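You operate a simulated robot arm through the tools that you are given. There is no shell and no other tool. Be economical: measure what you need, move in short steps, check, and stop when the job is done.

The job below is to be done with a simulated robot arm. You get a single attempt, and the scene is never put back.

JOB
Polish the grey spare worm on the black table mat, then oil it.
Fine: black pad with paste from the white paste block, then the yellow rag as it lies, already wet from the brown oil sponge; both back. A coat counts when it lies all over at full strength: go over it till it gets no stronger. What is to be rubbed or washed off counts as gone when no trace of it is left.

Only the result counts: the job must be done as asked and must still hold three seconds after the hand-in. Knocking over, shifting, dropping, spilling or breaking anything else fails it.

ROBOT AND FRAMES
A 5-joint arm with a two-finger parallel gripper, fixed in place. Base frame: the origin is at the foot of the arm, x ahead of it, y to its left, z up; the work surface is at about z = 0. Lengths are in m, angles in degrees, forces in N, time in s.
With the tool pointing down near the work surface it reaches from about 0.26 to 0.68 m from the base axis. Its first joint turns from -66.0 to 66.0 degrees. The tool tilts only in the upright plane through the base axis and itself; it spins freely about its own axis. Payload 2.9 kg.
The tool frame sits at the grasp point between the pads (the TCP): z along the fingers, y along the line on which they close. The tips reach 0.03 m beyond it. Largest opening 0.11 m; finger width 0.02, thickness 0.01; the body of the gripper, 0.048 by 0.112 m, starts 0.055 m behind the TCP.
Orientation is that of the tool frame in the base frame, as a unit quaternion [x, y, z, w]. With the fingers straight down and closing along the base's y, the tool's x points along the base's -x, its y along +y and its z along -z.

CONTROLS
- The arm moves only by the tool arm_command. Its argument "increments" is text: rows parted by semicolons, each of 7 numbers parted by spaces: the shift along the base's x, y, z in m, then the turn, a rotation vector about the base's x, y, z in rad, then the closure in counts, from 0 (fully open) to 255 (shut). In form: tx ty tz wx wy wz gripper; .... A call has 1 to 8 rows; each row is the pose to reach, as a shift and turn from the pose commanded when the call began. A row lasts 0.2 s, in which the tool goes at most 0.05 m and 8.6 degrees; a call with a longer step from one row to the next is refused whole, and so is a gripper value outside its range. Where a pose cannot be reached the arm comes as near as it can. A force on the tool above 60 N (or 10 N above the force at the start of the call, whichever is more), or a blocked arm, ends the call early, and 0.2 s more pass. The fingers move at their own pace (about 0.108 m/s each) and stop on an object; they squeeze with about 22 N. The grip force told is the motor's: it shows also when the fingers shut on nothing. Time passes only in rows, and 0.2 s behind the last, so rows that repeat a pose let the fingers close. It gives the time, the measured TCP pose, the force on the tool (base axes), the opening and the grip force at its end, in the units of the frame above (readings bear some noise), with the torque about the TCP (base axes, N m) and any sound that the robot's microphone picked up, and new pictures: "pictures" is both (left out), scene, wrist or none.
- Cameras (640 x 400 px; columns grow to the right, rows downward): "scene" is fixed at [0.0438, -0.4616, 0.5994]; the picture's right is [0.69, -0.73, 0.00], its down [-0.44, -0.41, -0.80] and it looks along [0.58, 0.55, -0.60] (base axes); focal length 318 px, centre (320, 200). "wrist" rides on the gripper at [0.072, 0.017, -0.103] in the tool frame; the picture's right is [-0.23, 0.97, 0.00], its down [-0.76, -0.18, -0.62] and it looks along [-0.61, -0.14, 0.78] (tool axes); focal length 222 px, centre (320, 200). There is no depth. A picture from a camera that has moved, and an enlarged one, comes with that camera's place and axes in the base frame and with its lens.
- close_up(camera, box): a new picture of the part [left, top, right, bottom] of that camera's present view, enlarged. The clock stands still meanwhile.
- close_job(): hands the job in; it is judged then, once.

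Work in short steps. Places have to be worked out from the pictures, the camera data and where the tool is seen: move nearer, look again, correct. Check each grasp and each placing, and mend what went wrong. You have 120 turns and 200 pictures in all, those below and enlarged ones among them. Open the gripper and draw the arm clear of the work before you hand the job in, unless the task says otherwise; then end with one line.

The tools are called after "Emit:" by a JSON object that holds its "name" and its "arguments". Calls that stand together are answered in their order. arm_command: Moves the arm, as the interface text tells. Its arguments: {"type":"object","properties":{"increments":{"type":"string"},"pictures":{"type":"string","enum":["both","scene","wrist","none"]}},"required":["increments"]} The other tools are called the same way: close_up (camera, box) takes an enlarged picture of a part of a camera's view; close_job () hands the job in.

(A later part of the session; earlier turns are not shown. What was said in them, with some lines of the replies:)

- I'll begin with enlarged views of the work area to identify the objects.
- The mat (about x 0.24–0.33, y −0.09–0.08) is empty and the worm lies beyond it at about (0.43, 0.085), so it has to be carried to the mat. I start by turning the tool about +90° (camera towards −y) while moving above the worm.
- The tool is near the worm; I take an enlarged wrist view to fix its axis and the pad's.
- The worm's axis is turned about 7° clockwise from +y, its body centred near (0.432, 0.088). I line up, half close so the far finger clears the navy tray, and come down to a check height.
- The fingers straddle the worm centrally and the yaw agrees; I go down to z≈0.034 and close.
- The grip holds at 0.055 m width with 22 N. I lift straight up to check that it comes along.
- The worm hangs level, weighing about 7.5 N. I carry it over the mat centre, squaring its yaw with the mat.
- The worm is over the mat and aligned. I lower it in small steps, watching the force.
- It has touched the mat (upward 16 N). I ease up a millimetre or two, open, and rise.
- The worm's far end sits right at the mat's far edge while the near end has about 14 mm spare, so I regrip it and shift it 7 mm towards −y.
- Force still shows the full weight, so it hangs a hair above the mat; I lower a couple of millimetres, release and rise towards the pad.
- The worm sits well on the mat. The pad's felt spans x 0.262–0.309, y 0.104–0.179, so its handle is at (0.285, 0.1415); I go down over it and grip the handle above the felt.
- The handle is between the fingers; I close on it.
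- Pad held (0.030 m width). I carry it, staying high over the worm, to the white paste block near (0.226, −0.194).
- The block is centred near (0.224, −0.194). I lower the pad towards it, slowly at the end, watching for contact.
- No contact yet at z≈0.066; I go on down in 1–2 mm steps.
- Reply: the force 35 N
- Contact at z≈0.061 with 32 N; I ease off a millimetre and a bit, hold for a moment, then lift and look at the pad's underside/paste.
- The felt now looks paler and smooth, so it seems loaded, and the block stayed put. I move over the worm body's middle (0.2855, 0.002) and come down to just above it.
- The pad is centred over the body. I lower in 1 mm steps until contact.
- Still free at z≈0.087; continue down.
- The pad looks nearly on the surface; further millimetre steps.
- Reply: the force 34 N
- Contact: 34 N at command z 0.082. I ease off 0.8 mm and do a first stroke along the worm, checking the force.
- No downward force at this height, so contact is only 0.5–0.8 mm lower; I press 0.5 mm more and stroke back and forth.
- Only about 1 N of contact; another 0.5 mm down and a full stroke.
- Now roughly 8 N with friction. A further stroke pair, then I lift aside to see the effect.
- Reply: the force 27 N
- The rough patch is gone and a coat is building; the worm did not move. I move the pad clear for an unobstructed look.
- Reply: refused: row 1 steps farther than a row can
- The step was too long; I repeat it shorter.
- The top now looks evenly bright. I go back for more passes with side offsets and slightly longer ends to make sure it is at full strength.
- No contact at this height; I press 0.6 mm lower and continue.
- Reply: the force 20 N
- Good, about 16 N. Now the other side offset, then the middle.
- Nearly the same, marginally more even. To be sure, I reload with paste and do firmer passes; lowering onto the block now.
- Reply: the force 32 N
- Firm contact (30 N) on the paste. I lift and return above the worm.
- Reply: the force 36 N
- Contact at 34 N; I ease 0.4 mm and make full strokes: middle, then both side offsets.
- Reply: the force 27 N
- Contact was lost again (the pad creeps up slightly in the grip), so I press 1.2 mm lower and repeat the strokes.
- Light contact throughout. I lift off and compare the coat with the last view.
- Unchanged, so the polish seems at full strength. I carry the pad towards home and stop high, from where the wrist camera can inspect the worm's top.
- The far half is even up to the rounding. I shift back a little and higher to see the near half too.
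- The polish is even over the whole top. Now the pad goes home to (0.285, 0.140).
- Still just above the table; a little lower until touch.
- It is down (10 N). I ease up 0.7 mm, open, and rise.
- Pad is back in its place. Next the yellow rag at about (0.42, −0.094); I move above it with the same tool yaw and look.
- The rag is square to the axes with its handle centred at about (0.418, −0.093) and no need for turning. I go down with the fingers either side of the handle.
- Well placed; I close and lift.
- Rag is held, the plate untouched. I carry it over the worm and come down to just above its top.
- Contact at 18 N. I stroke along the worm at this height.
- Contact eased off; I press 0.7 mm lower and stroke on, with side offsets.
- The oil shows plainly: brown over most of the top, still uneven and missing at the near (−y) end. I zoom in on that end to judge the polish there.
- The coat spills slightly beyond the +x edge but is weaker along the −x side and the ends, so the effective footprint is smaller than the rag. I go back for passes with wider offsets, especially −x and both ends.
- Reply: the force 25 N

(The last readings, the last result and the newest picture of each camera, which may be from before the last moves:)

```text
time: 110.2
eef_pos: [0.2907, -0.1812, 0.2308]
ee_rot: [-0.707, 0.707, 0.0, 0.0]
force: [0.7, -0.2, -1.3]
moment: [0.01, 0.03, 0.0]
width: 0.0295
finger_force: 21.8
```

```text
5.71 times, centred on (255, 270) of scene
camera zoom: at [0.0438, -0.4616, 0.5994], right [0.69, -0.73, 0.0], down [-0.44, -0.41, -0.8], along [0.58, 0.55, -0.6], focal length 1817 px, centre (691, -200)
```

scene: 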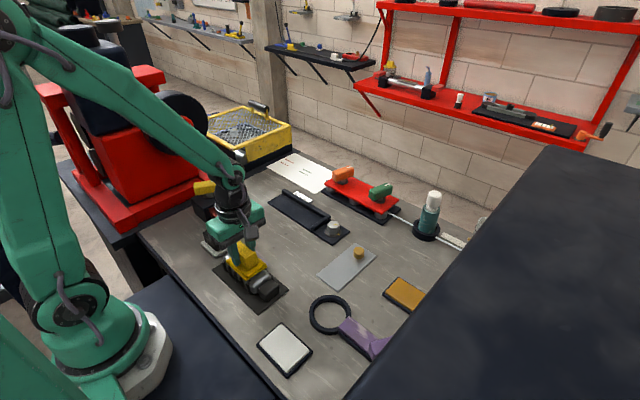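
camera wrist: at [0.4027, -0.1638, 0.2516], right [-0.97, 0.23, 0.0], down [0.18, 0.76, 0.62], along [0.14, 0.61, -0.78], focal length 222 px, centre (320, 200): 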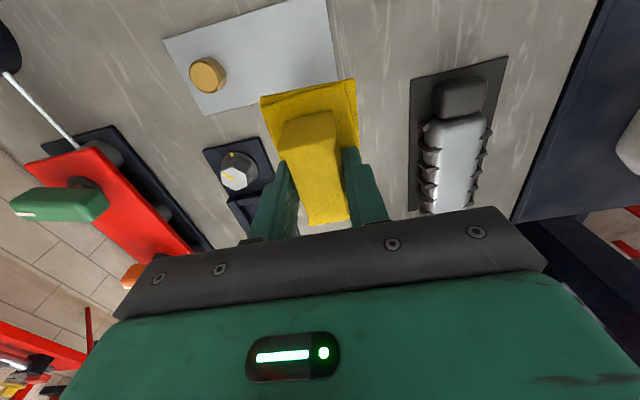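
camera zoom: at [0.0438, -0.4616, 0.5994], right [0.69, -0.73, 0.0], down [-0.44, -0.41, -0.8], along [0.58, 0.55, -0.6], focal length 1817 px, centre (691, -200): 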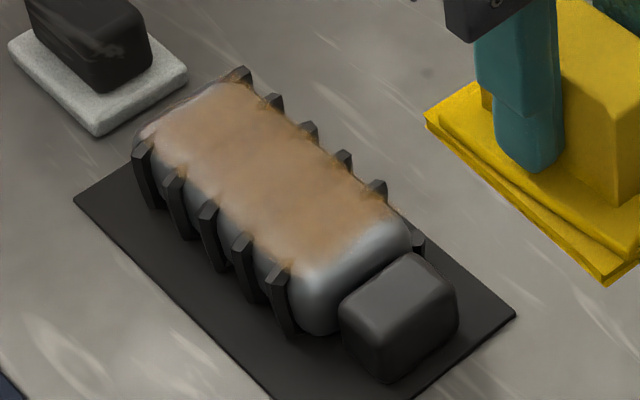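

The outline did not grow even though I went well past it, so the coat's field ends there. I compare strength in the enlarged views.

Emit:
{"name": "close_up", "arguments": {"camera": "scene", "box": [228, 242, 260, 274]}}

Emit:
{"name": "close_up", "arguments": {"camera": "scene", "box": [248, 262, 280, 294]}}

```text
12.50 times, centred on (244, 258) of scene
camera zoom: at [0.0438, -0.4616, 0.5994], right [0.69, -0.73, 0.0], down [-0.44, -0.41, -0.8], along [0.58, 0.55, -0.6], focal length 3975 px, centre (1270, -525)
```

zoom: 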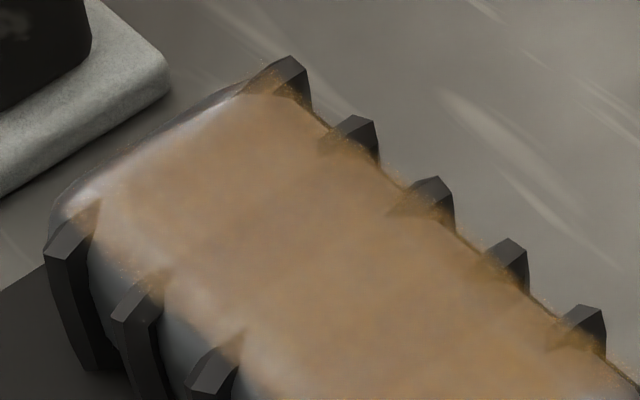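

```text
12.50 times, centred on (264, 278) of scene
camera zoom: at [0.0438, -0.4616, 0.5994], right [0.69, -0.73, 0.0], down [-0.44, -0.41, -0.8], along [0.58, 0.55, -0.6], focal length 3975 px, centre (1020, -775)
```

zoom: 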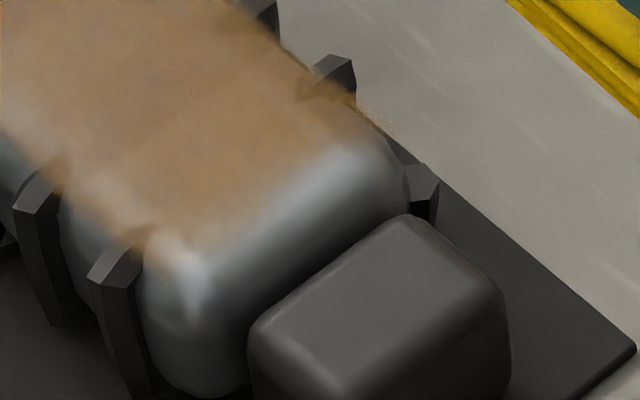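

The strength is practically unchanged. I look from above with the wrist camera as well.

Emit:
{"name": "arm_command", "arguments": {"increments": "0 0.04 0.01 0 0 0 255; 0 0.08 0.02 0 0 0 255; 0 0.12 0.03 0 0 0 255; -0.002 0.16 0.04 0 0 0 255; -0.004 0.2 0.05 0 0 0 255; -0.004 0.234 0.06 0 0 0 255; -0.004 0.234 0.06 0 0 0 255", "pictures": "none"}}

Emit:
{"name": "close_up", "arguments": {"camera": "wrist", "box": [250, 0, 370, 100]}}

```text
time: 111.8
eef_pos: [0.2861, 0.0512, 0.2927]
ee_rot: [-0.707, 0.707, 0.0, 0.0]
force: [-0.8, 0.6, -1.1]
moment: [0.0, 0.0, 0.01]
width: 0.0294
finger_force: 22.5
```

```text
4.00 times, centred on (310, 50) of wrist
camera zoom: at [0.2696, -0.0205, 0.3973], right [-0.97, 0.23, 0.0], down [0.18, 0.76, 0.62], along [0.14, 0.61, -0.78], focal length 888 px, centre (360, 800)
```

zoom: 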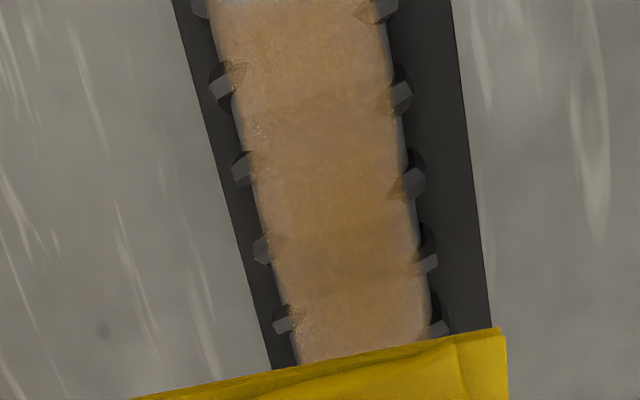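

Slight patchiness remains towards the edges and the far end; I do another full set with firm contact and larger offsets, then compare this same view.

Emit:
{"name": "arm_command", "arguments": {"increments": "0.004 -0.01 -0.045 0 0 0 255; 0.008 -0.02 -0.09 0 0 0 255; 0.008 -0.034 -0.135 0 0 0 255; 0.008 -0.034 -0.18 0 0 0 255; 0.008 -0.034 -0.205 0 0 0 255; 0.008 -0.034 -0.2098 0 0 0 255; 0.008 -0.034 -0.2102 0 0 0 255", "pictures": "none"}}

Emit:
{"name": "arm_command", "arguments": {"increments": "0 0.01 0 0 0 0 255; 0 0.019 0 0 0 0 255; 0 0.005 0 0 0 0 255; 0 -0.01 0 0 0 0 255; 0 -0.025 0 0 0 0 255; 0 -0.04 0 0 0 0 255; 0 -0.049 0 0 0 0 255; 0 -0.035 0 0 0 0 255", "pictures": "none"}}

```text
time: 113.4
eef_pos: [0.2945, 0.0177, 0.081]
ee_rot: [0.707, -0.707, 0.001, 0.0]
force: [-0.6, -3.7, 8.0]
moment: [-0.17, 0.08, 0.04]
width: 0.0295
finger_force: 21.6
```

```text
time: 115.2
eef_pos: [0.2928, -0.0167, 0.0811]
ee_rot: [-0.707, 0.707, 0.001, -0.001]
force: [0.3, 0.1, -1.4]
moment: [0.01, 0.03, 0.03]
width: 0.0297
finger_force: 22.2
```

Emit:
{"name": "arm_command", "arguments": {"increments": "0 -0.01 -0.0008 0 0 0 255; 0 0.005 -0.0008 0 0 0 255; 0 0.02 -0.0008 0 0 0 255; 0 0.035 -0.0008 0 0 0 255; 0 0.05 -0.0008 0 0 0 255; -0.007 0.054 -0.0008 0 0 0 255; -0.007 0.04 -0.0008 0 0 0 255; -0.007 0.025 -0.0008 0 0 0 255", "pictures": "none"}}

Emit:
{"name": "arm_command", "arguments": {"increments": "0 -0.015 -0.0002 0 0 0 255; 0 -0.03 -0.0002 0 0 0 255; 0 -0.038 -0.0002 0 0 0 255; -0.007 -0.03 -0.0002 0 0 0 255; -0.007 -0.015 -0.0002 0 0 0 255; -0.007 0 -0.0002 0 0 0 255; -0.007 0.015 -0.0002 0 0 0 255; -0.007 0.029 -0.0002 0 0 0 255", "pictures": "none"}}

Emit:
{"name": "arm_command", "arguments": {"increments": "-0.002 -0.01 -0.0004 0 0 0 255; -0.002 -0.025 -0.0004 0 0 0 255; -0.002 -0.04 -0.0004 0 0 0 255; -0.002 -0.055 -0.0004 0 0 0 255; -0.002 -0.066 -0.0004 0 0 0 255; 0.007 -0.06 -0.0004 0 0 0 255; 0.007 -0.045 -0.0004 0 0 0 255; 0.007 -0.03 -0.0004 0 0 0 255", "pictures": "none"}}

Emit:
{"name": "arm_command", "arguments": {"increments": "0 0.015 -0.0003 0 0 0 255; 0 0.03 -0.0003 0 0 0 255; 0 0.015 -0.0003 0 0 0 255; 0 0 -0.0003 0 0 0 255; 0 -0.015 -0.0003 0 0 0 255; 0 -0.033 -0.0003 0 0 0 255; 0 -0.015 -0.0003 0 0 0 255; 0 0 -0.0003 0 0 0 255", "pictures": "none"}}

```text
time: 117.0
eef_pos: [0.287, 0.0065, 0.0805]
ee_rot: [0.707, -0.707, 0.0, 0.0]
force: [1.0, 9.1, 18.7]
moment: [0.33, -0.07, 0.04]
width: 0.0292
finger_force: 22.0
```

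```text
time: 118.8
eef_pos: [0.2804, 0.0358, 0.0785]
ee_rot: [-0.706, 0.708, 0.001, 0.0]
force: [-1.5, -13.0, 26.1]
moment: [-0.16, 0.0, -0.03]
width: 0.0293
finger_force: 22.0
```

```text
time: 120.6
eef_pos: [0.2869, 0.0061, 0.0805]
ee_rot: [0.707, -0.707, 0.0, 0.001]
force: [0.5, 0.7, 0.0]
moment: [0.0, 0.02, -0.04]
width: 0.0296
finger_force: 22.3
```

```text
time: 122.4
eef_pos: [0.286, 0.0061, 0.0793]
ee_rot: [0.707, -0.707, 0.0, 0.0]
force: [0.8, -2.0, 3.4]
moment: [-0.1, -0.09, -0.04]
width: 0.0294
finger_force: 21.5
```

Emit:
{"name": "arm_command", "arguments": {"increments": "0 0 0.04 0 0 0 255; 0 0 0.085 0 0 0 255; 0 0.02 0.125 0 0 0 255; -0.001 0.045 0.165 0 0 0 255; -0.001 0.045 0.2 0 0 0 255; -0.001 0.045 0.2119 0 0 0 255; -0.001 0.045 0.2119 0 0 0 255", "pictures": "none"}}

Emit:
{"name": "close_up", "arguments": {"camera": "wrist", "box": [250, 0, 370, 100]}}

```text
time: 124.0
eef_pos: [0.287, 0.051, 0.2902]
ee_rot: [0.707, -0.707, 0.0, 0.0]
force: [-0.2, 0.2, 0.7]
moment: [0.04, -0.01, 0.02]
width: 0.0292
finger_force: 21.7
```

```text
4.00 times, centred on (310, 50) of wrist
camera zoom: at [0.2682, -0.0203, 0.3955], right [-0.97, 0.23, 0.0], down [0.18, 0.76, 0.62], along [0.14, 0.61, -0.78], focal length 888 px, centre (360, 800)
```

zoom: 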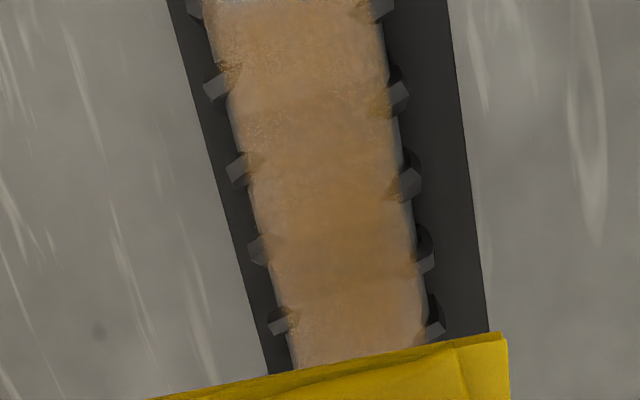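

Emit:
{"name": "close_up", "arguments": {"camera": "scene", "box": [220, 235, 290, 305]}}

Emit:
{"name": "close_up", "arguments": {"camera": "scene", "box": [228, 242, 260, 274]}}

```text
5.71 times, centred on (255, 270) of scene
camera zoom: at [0.0438, -0.4616, 0.5994], right [0.69, -0.73, 0.0], down [-0.44, -0.41, -0.8], along [0.58, 0.55, -0.6], focal length 1817 px, centre (691, -200)
```

zoom: 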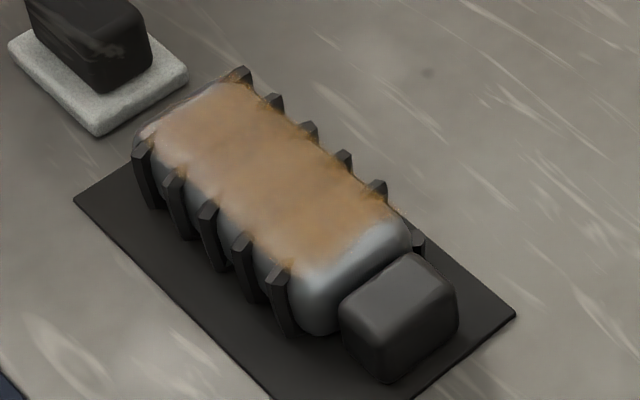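

```text
12.50 times, centred on (244, 258) of scene
camera zoom: at [0.0438, -0.4616, 0.5994], right [0.69, -0.73, 0.0], down [-0.44, -0.41, -0.8], along [0.58, 0.55, -0.6], focal length 3975 px, centre (1270, -525)
```

zoom: 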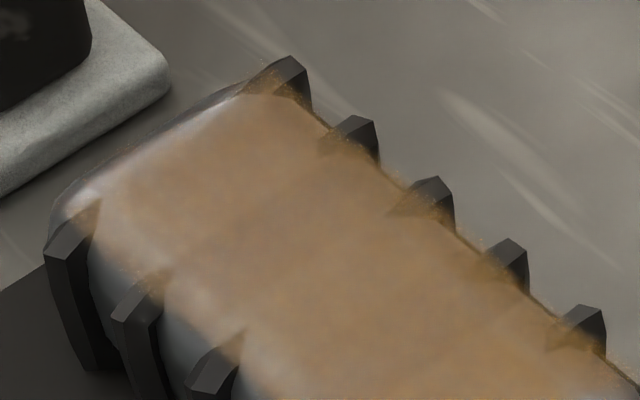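

The edges grew slightly stronger, so one more firm set is worthwhile.

Emit:
{"name": "arm_command", "arguments": {"increments": "-0.003 -0.01 -0.045 0 0 0 255; -0.006 -0.02 -0.09 0 0 0 255; -0.008 -0.034 -0.135 0 0 0 255; -0.008 -0.034 -0.18 0 0 0 255; -0.008 -0.034 -0.207 0 0 0 255; -0.008 -0.034 -0.2115 0 0 0 255; -0.008 -0.034 -0.2125 0 0 0 255", "pictures": "none"}}

Emit:
{"name": "arm_command", "arguments": {"increments": "0 0.01 -0.0003 0 0 0 255; 0 0.019 -0.0003 0 0 0 255; 0 0.005 -0.0003 0 0 0 255; 0 -0.01 -0.0003 0 0 0 255; 0 -0.025 -0.0003 0 0 0 255; 0 -0.04 -0.0003 0 0 0 255; 0 -0.049 -0.0003 0 0 0 255; 0 -0.035 -0.0003 0 0 0 255", "pictures": "none"}}

Emit:
{"name": "arm_command", "arguments": {"increments": "0 -0.012 -0.0004 0 0 0 255; 0.004 0.005 -0.0004 0 0 0 255; 0.008 0.02 -0.0004 0 0 0 255; 0.008 0.035 -0.0004 0 0 0 255; 0.008 0.052 -0.0004 0 0 0 255; 0.008 0.04 -0.0004 0 0 0 255; 0.008 0.025 -0.0004 0 0 0 255; 0.008 0.01 -0.0004 0 0 0 255", "pictures": "none"}}

Emit:
{"name": "arm_command", "arguments": {"increments": "0 -0.015 -0.0004 0 0 0 255; 0.004 -0.022 -0.0004 0 0 0 255; 0.008 -0.01 -0.0004 0 0 0 255; 0.008 0.005 -0.0004 0 0 0 255; 0.008 0.02 -0.0004 0 0 0 255; 0.008 0.042 -0.0004 0 0 0 255; 0.008 0.025 -0.0004 0 0 0 255; 0.008 0.01 -0.0004 0 0 0 255", "pictures": "none"}}

```text
time: 125.6
eef_pos: [0.2768, 0.0163, 0.0774]
ee_rot: [-0.707, 0.707, 0.0, 0.0]
force: [-10.0, -1.8, 30.3]
moment: [-0.03, 0.25, -0.01]
width: 0.0297
finger_force: 22.3
```

```text
time: 127.4
eef_pos: [0.2788, -0.0193, 0.0784]
ee_rot: [-0.707, 0.708, 0.0, 0.001]
force: [0.8, -7.1, 13.6]
moment: [-0.31, -0.03, 0.01]
width: 0.0295
finger_force: 21.6
```

```text
time: 129.2
eef_pos: [0.2836, -0.0076, 0.0777]
ee_rot: [-0.707, 0.707, -0.001, 0.0]
force: [0.9, 7.9, 14.2]
moment: [0.29, 0.09, -0.04]
width: 0.0295
finger_force: 21.7
```

```text
time: 131.0
eef_pos: [0.292, 0.0014, 0.0761]
ee_rot: [0.707, -0.707, 0.0, 0.001]
force: [0.1, 0.3, 0.2]
moment: [0.02, -0.01, -0.02]
width: 0.0295
finger_force: 22.1
```

Emit:
{"name": "arm_command", "arguments": {"increments": "0 0 0.04 0 0 0 255; 0 0 0.085 0 0 0 255; 0 0.02 0.125 0 0 0 255; -0.008 0.049 0.16 0 0 0 255; -0.008 0.049 0.2 0 0 0 255; -0.008 0.049 0.2136 0 0 0 255; -0.008 0.049 0.2136 0 0 0 255", "pictures": "none"}}

Emit:
{"name": "close_up", "arguments": {"camera": "wrist", "box": [250, 0, 370, 100]}}

Emit:
{"name": "close_up", "arguments": {"camera": "scene", "box": [228, 242, 260, 274]}}

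Emit:
{"name": "close_up", "arguments": {"camera": "scene", "box": [220, 235, 290, 305]}}

```text
time: 132.6
eef_pos: [0.2841, 0.05, 0.2911]
ee_rot: [-0.707, 0.707, 0.0, 0.0]
force: [0.6, -0.2, 0.1]
moment: [-0.02, 0.03, 0.0]
width: 0.0295
finger_force: 22.3
```

```text
4.00 times, centred on (310, 50) of wrist
camera zoom: at [0.2677, -0.021, 0.3953], right [-0.97, 0.23, 0.0], down [0.18, 0.76, 0.62], along [0.14, 0.61, -0.78], focal length 888 px, centre (360, 800)
```

zoom: 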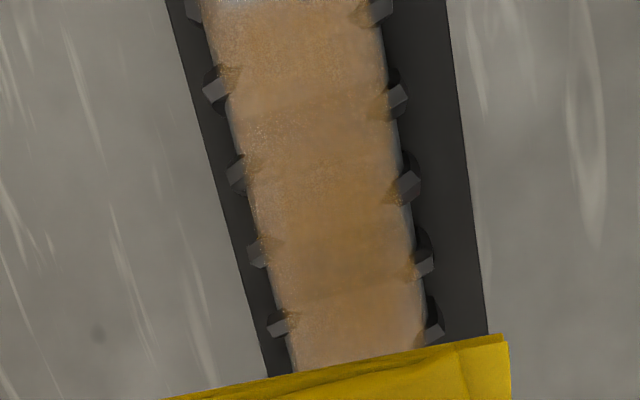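

```text
12.50 times, centred on (244, 258) of scene
camera zoom: at [0.0438, -0.4616, 0.5994], right [0.69, -0.73, 0.0], down [-0.44, -0.41, -0.8], along [0.58, 0.55, -0.6], focal length 3975 px, centre (1270, -525)
```

zoom: 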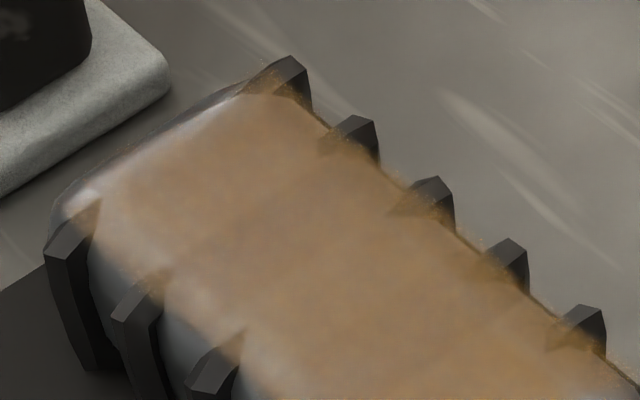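

```text
5.71 times, centred on (255, 270) of scene
camera zoom: at [0.0438, -0.4616, 0.5994], right [0.69, -0.73, 0.0], down [-0.44, -0.41, -0.8], along [0.58, 0.55, -0.6], focal length 1817 px, centre (691, -200)
```

zoom: 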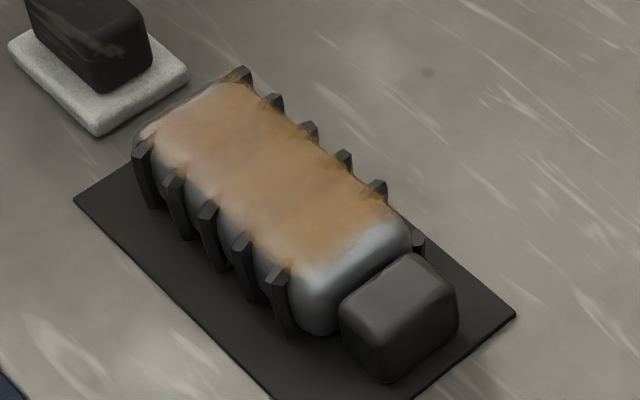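

No further change: oil is at full strength and the worm hasn't moved. I take the rag back above its place (0.4184, −0.0938).

Emit:
{"name": "arm_command", "arguments": {"increments": "0.02 -0.021 -0.03 0 0 0 255; 0.044 -0.0475 -0.05 0 0 0 255; 0.067 -0.072 -0.07 0 0 0 255; 0.09 -0.097 -0.09 0 0 0 255; 0.113 -0.122 -0.11 0 0 0 255; 0.1335 -0.1435 -0.14 0 0 0 255; 0.1335 -0.1435 -0.18 0 0 0 255; 0.1335 -0.1435 -0.222 0 0 0 255", "pictures": "none"}}

Emit:
{"name": "arm_command", "arguments": {"increments": "0 0 -0.01 0 0 0 255; 0 0 -0.017 0 0 0 255; 0 0 -0.02 0 0 0 255; 0 0 -0.0215 0 0 0 255; 0 0 -0.0225 0 0 0 255", "pictures": "none"}}

Emit:
{"name": "close_up", "arguments": {"camera": "scene", "box": [285, 230, 385, 300]}}

```text
time: 134.4
eef_pos: [0.4204, -0.0932, 0.0692]
ee_rot: [0.708, -0.706, 0.001, -0.001]
force: [0.3, -0.4, -0.1]
moment: [0.02, -0.02, 0.01]
width: 0.0293
finger_force: 22.2
```

```text
time: 135.6
eef_pos: [0.4184, -0.0931, 0.0466]
ee_rot: [-0.707, 0.708, 0.0, 0.0]
force: [0.3, -0.5, -0.6]
moment: [0.05, 0.0, -0.01]
width: 0.0295
finger_force: 22.2
```

```text
5.71 times, centred on (335, 265) of scene
camera zoom: at [0.0438, -0.4616, 0.5994], right [0.69, -0.73, 0.0], down [-0.44, -0.41, -0.8], along [0.58, 0.55, -0.6], focal length 1817 px, centre (234, -171)
```

zoom: 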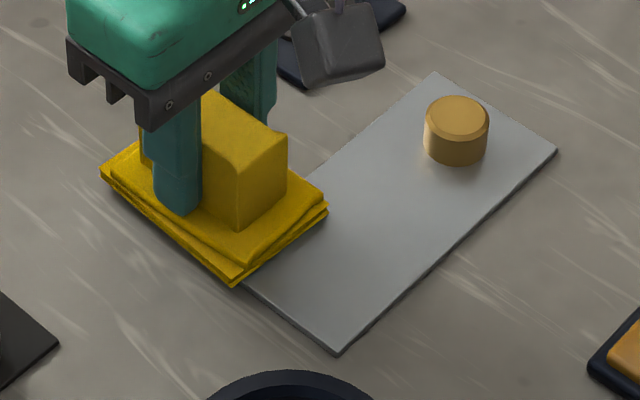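

The rag hovers about 3–4 mm above its old place and lines up well. I lower until it touches.

Emit:
{"name": "arm_command", "arguments": {"increments": "0 0 -0.001 0 0 0 255; 0 0 -0.002 0 0 0 255; 0 0 -0.003 0 0 0 255; 0 0 -0.003 0 0 0 255", "pictures": "none"}}

Emit:
{"name": "close_up", "arguments": {"camera": "scene", "box": [285, 230, 385, 300]}}

```text
time: 136.6
eef_pos: [0.4182, -0.0941, 0.0437]
ee_rot: [-0.706, 0.708, -0.001, 0.001]
force: [-3.1, 3.0, 18.8]
moment: [-0.45, 0.22, -0.07]
width: 0.0295
finger_force: 22.1
```

```text
5.71 times, centred on (335, 265) of scene
camera zoom: at [0.0437, -0.4616, 0.5995], right [0.69, -0.73, 0.0], down [-0.44, -0.41, -0.8], along [0.58, 0.55, -0.6], focal length 1817 px, centre (234, -171)
```

zoom: 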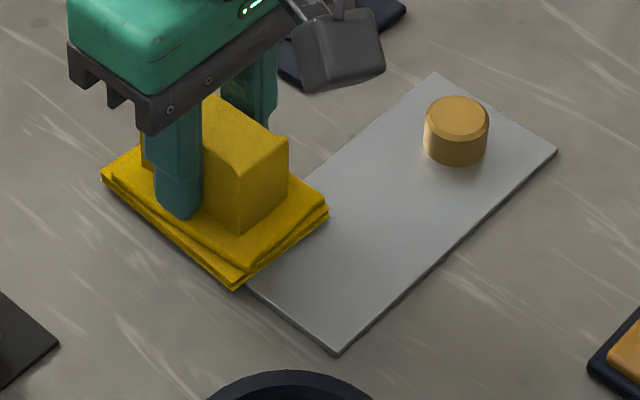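

It touches (19 N) within about 2 mm of its old place. I ease off slightly, open, and rise.

Emit:
{"name": "arm_command", "arguments": {"increments": "0 0 0.0008 0 0 0 255; 0 0 0.0008 0 0 0 200; 0 0 0.0008 0 0 0 130; 0 0 0.0008 0 0 0 100; 0 0 0.03 0 0 0 90; 0 0 0.08 0 0 0 70; 0 0 0.13 0 0 0 70; 0 0 0.17 0 0 0 70", "pictures": "both"}}

Emit:
{"name": "close_up", "arguments": {"camera": "scene", "box": [285, 230, 385, 300]}}

```text
time: 138.4
eef_pos: [0.4164, -0.0911, 0.2121]
ee_rot: [-0.707, 0.707, 0.0, 0.0]
force: [-0.9, 0.9, 0.4]
moment: [0.05, 0.02, -0.03]
width: 0.0798
finger_force: 0.1
camera wrist: at [0.3991, -0.1634, 0.3167], right [-0.97, 0.23, 0.0], down [0.18, 0.76, 0.62], along [0.14, 0.61, -0.78], focal length 222 px, centre (320, 200)
```

scene: 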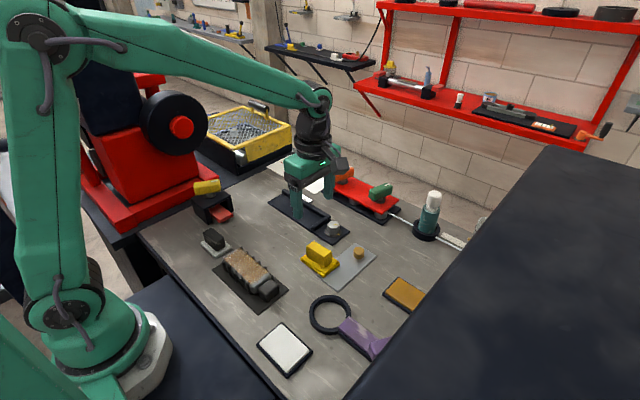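
wrist: 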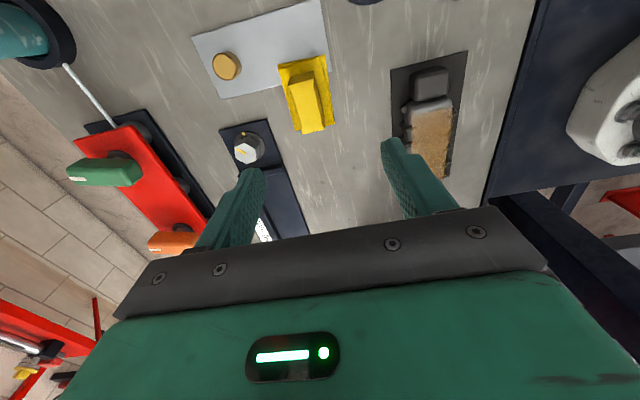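

```text
5.71 times, centred on (335, 265) of scene
camera zoom: at [0.0438, -0.4616, 0.5994], right [0.69, -0.73, 0.0], down [-0.44, -0.41, -0.8], along [0.58, 0.55, -0.6], focal length 1817 px, centre (234, -171)
```

zoom: 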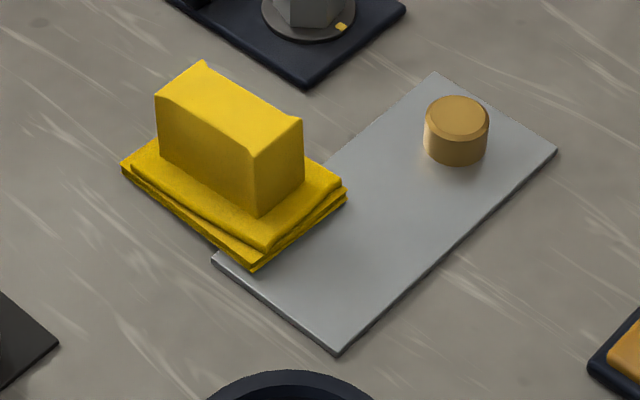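

On opening, the fingers—low down after the creep—dragged the rag about 10 mm in +x and 4 mm in +y; the plate has not moved. I regrip the handle higher up and put it right.

Emit:
{"name": "arm_command", "arguments": {"increments": "0.01 0.004 -0.04 0 0 0 90; 0.01 0.004 -0.085 0 0 0 100; 0.01 0.004 -0.125 0 0 0 110; 0.01 0.004 -0.158 0 0 0 120; 0.01 0.004 -0.158 0 0 0 120", "pictures": "wrist"}}

Emit:
{"name": "close_up", "arguments": {"camera": "scene", "box": [285, 230, 385, 300]}}

```text
time: 139.6
eef_pos: [0.4275, -0.0884, 0.0545]
ee_rot: [-0.707, 0.708, 0.0, 0.0]
force: [-0.7, 0.4, 0.7]
moment: [-0.02, -0.01, 0.01]
width: 0.0582
finger_force: 0.0
camera wrist: at [0.4109, -0.1604, 0.1586], right [-0.97, 0.23, 0.0], down [0.18, 0.76, 0.62], along [0.14, 0.61, -0.78], focal length 222 px, centre (320, 200)
```

wrist: 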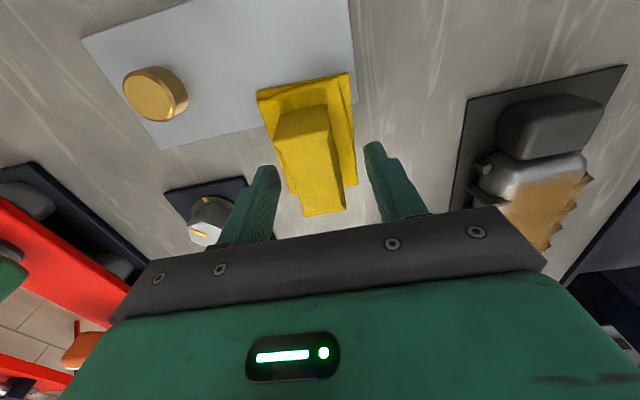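

```text
5.71 times, centred on (335, 265) of scene
camera zoom: at [0.0438, -0.4616, 0.5994], right [0.69, -0.73, 0.0], down [-0.44, -0.41, -0.8], along [0.58, 0.55, -0.6], focal length 1817 px, centre (234, -171)
```

zoom: 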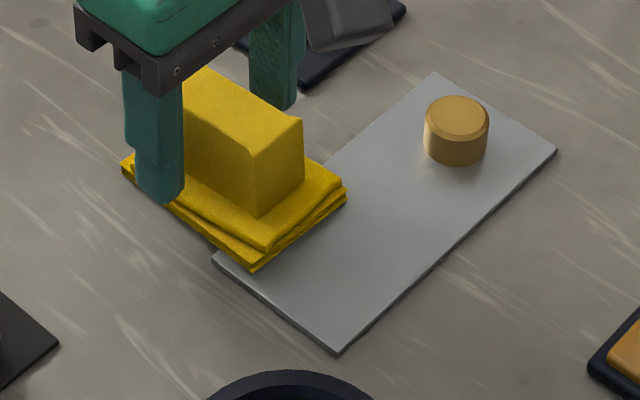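

The handle is slightly to the +x side between the fingers; I shift 3 mm, close, and lift a little.

Emit:
{"name": "arm_command", "arguments": {"increments": "0.003 0 -0.002 0 0 0 120; 0.003 0 -0.002 0 0 0 180; 0.003 0 -0.002 0 0 0 230; 0.003 0 -0.002 0 0 0 255; 0.003 0 -0.002 0 0 0 255; 0.003 0 0.02 0 0 0 255; 0.003 0 0.03 0 0 0 255; 0.003 0 0.03 0 0 0 255", "pictures": "none"}}

Emit:
{"name": "arm_command", "arguments": {"increments": "-0.013 -0.004 0 0 0 0 255; -0.013 -0.004 0 0 0 0 255; -0.013 -0.004 -0.02 0 0 0 255; -0.013 -0.004 -0.025 0 0 0 255; -0.013 -0.004 -0.028 0 0 0 255", "pictures": "none"}}

Emit:
{"name": "close_up", "arguments": {"camera": "scene", "box": [285, 230, 385, 300]}}

```text
time: 141.4
eef_pos: [0.4313, -0.0889, 0.0859]
ee_rot: [-0.707, 0.708, 0.0, 0.0]
force: [0.3, 0.9, -0.4]
moment: [0.02, 0.02, 0.0]
width: 0.0292
finger_force: 21.3
```

```text
time: 142.6
eef_pos: [0.4193, -0.0931, 0.0563]
ee_rot: [0.707, -0.707, 0.0, 0.0]
force: [-0.5, -0.3, -0.7]
moment: [0.0, -0.02, 0.0]
width: 0.0293
finger_force: 22.2
```

```text
5.71 times, centred on (335, 265) of scene
camera zoom: at [0.0438, -0.4616, 0.5994], right [0.69, -0.73, 0.0], down [-0.44, -0.41, -0.8], along [0.58, 0.55, -0.6], focal length 1817 px, centre (234, -171)
```

zoom: 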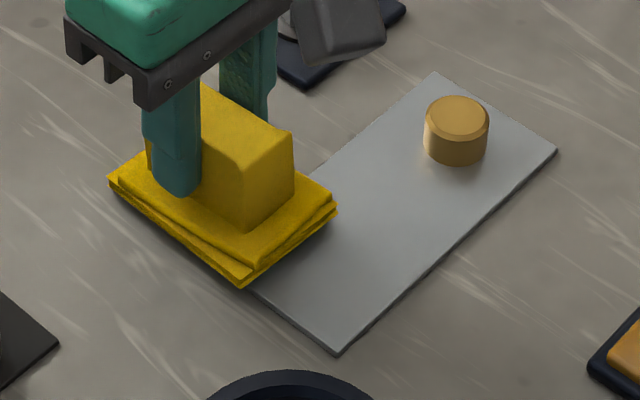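

It is about 4 mm above and within 2 mm of the original place; I lower with a 1.5 mm correction in y.

Emit:
{"name": "arm_command", "arguments": {"increments": "0 0.0015 -0.001 0 0 0 255; 0 0.0015 -0.002 0 0 0 255; 0 0.0015 -0.003 0 0 0 255; 0 0.0015 -0.0035 0 0 0 255; 0 0.0015 -0.0035 0 0 0 255", "pictures": "none"}}

```text
time: 143.8
eef_pos: [0.4189, -0.0919, 0.0548]
ee_rot: [-0.707, 0.708, 0.0, 0.0]
force: [-0.3, -0.7, -1.2]
moment: [0.0, 0.01, -0.01]
width: 0.0296
finger_force: 22.1
```

Emit:
{"name": "arm_command", "arguments": {"increments": "0 0 -0.0007 0 0 0 255; 0 0 -0.0014 0 0 0 255; 0 0 -0.0014 0 0 0 255", "pictures": "none"}}

```text
time: 144.6
eef_pos: [0.4186, -0.0903, 0.0526]
ee_rot: [0.707, -0.707, 0.001, 0.0]
force: [0.8, -0.1, -0.3]
moment: [0.02, -0.02, 0.0]
width: 0.0291
finger_force: 21.8
```

Emit:
{"name": "arm_command", "arguments": {"increments": "0 0 -0.0006 0 0 0 255; 0 0 -0.0012 0 0 0 255; 0 0 -0.0012 0 0 0 255", "pictures": "none"}}

Emit:
{"name": "close_up", "arguments": {"camera": "scene", "box": [285, 230, 385, 300]}}

```text
time: 145.4
eef_pos: [0.4181, -0.0918, 0.0526]
ee_rot: [-0.707, 0.707, 0.0, 0.0]
force: [-7.2, 4.8, 24.0]
moment: [-0.02, 0.29, -0.02]
width: 0.0293
finger_force: 21.8
```

```text
5.71 times, centred on (335, 265) of scene
camera zoom: at [0.0437, -0.4615, 0.5995], right [0.69, -0.73, 0.0], down [-0.44, -0.41, -0.8], along [0.58, 0.55, -0.6], focal length 1817 px, centre (234, -171)
```

zoom: 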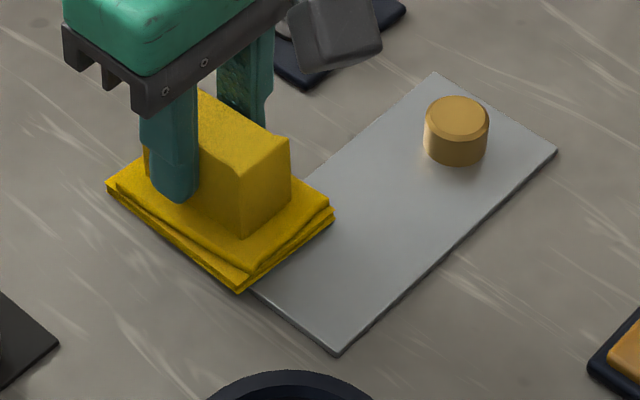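

It is down and matches the original outline within about a millimetre. I ease off, open gradually, and rise.

Emit:
{"name": "arm_command", "arguments": {"increments": "0 0 0.001 0 0 0 255; 0 0 0.001 0 0 0 240; 0 0 0.001 0 0 0 190; 0 0 0.001 0 0 0 140; 0 0 0.001 0 0 0 120; 0 0 0.04 0 0 0 120; 0 0 0.085 0 0 0 100; 0 0 0.13 0 0 0 70", "pictures": "scene"}}

Emit:
{"name": "close_up", "arguments": {"camera": "scene", "box": [285, 230, 385, 300]}}

```text
time: 147.2
eef_pos: [0.4189, -0.0905, 0.1806]
ee_rot: [0.708, -0.707, -0.001, 0.0]
force: [-0.5, 0.6, -0.7]
moment: [0.0, -0.02, 0.01]
width: 0.0796
finger_force: 0.1
```

scene: 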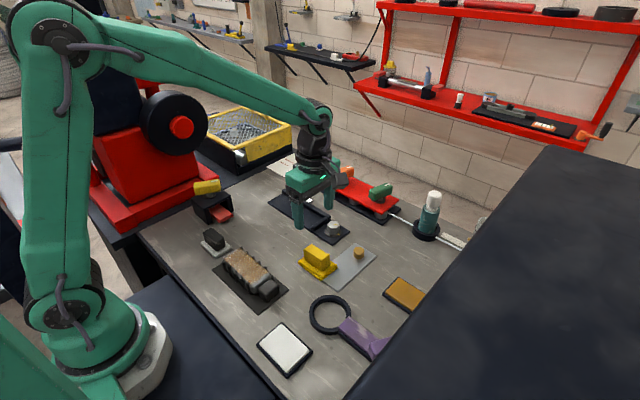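

```text
5.71 times, centred on (335, 265) of scene
camera zoom: at [0.0438, -0.4616, 0.5994], right [0.69, -0.73, 0.0], down [-0.44, -0.41, -0.8], along [0.58, 0.55, -0.6], focal length 1817 px, centre (234, -171)
```

zoom: 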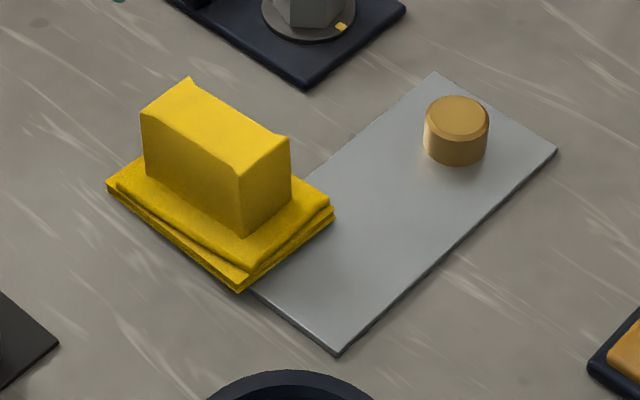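

Rag is back. I raise the arm clear and do a last check of the worm and pad from both cameras.

Emit:
{"name": "arm_command", "arguments": {"increments": "0 0.03 0.03 0 0 0 30; 0 0.06 0.06 0 0 0 0; -0.01 0.09 0.09 0 0 0 0; -0.02 0.11 0.12 0 0 0 0; -0.02 0.11 0.15 0 0 0 0", "pictures": "wrist"}}

Emit:
{"name": "close_up", "arguments": {"camera": "scene", "box": [190, 210, 310, 320]}}

Emit:
{"name": "close_up", "arguments": {"camera": "wrist", "box": [340, 0, 480, 120]}}

```text
time: 148.4
eef_pos: [0.3982, 0.0196, 0.3318]
ee_rot: [0.708, -0.707, 0.0, 0.0]
force: [-0.1, 0.1, -0.3]
moment: [0.01, 0.01, 0.03]
width: 0.1102
finger_force: 0.0
camera wrist: at [0.3819, -0.0529, 0.4363], right [-0.97, 0.23, 0.0], down [0.18, 0.76, 0.62], along [0.14, 0.61, -0.78], focal length 222 px, centre (320, 200)
```

wrist: 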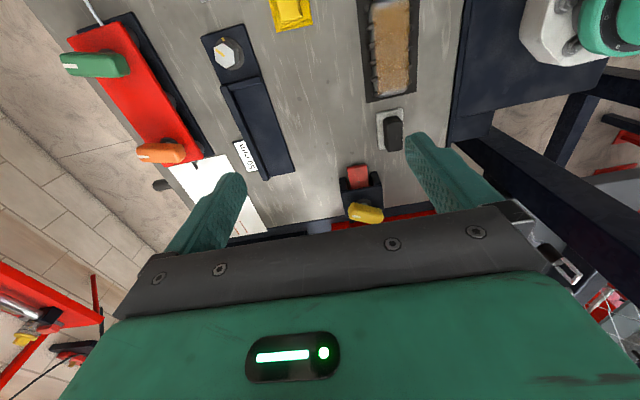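

```text
3.64 times, centred on (250, 265) of scene
camera zoom: at [0.0438, -0.4616, 0.5994], right [0.69, -0.73, 0.0], down [-0.44, -0.41, -0.8], along [0.58, 0.55, -0.6], focal length 1156 px, centre (574, -36)
```

zoom: 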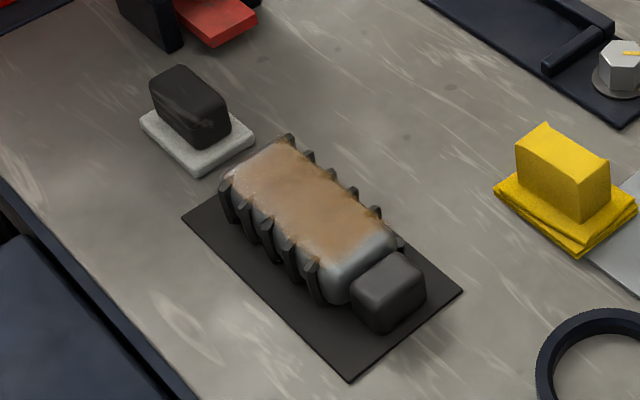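

```text
3.33 times, centred on (410, 60) of wrist
camera zoom: at [0.3819, -0.0529, 0.4363], right [-0.97, 0.23, 0.0], down [0.18, 0.76, 0.62], along [0.14, 0.61, -0.78], focal length 740 px, centre (20, 667)
```

zoom: 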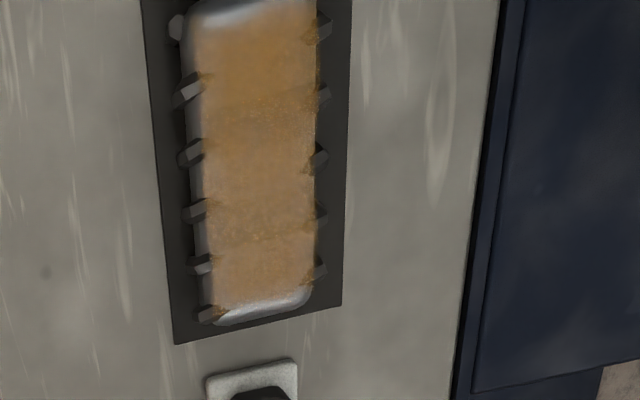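

The oil coat covers the whole field evenly. The worm is on the mat, the pad and rag are back, the gripper is open and the arm is clear, so I hand in.

Emit:
{"name": "close_job", "arguments": {}}

```text
The job is handed in.
```

I moved the worm onto the black mat, polished it, and then oiled it over the whole top until neither coat got any stronger. The pad and rag are back in their places, and the job is handed in.
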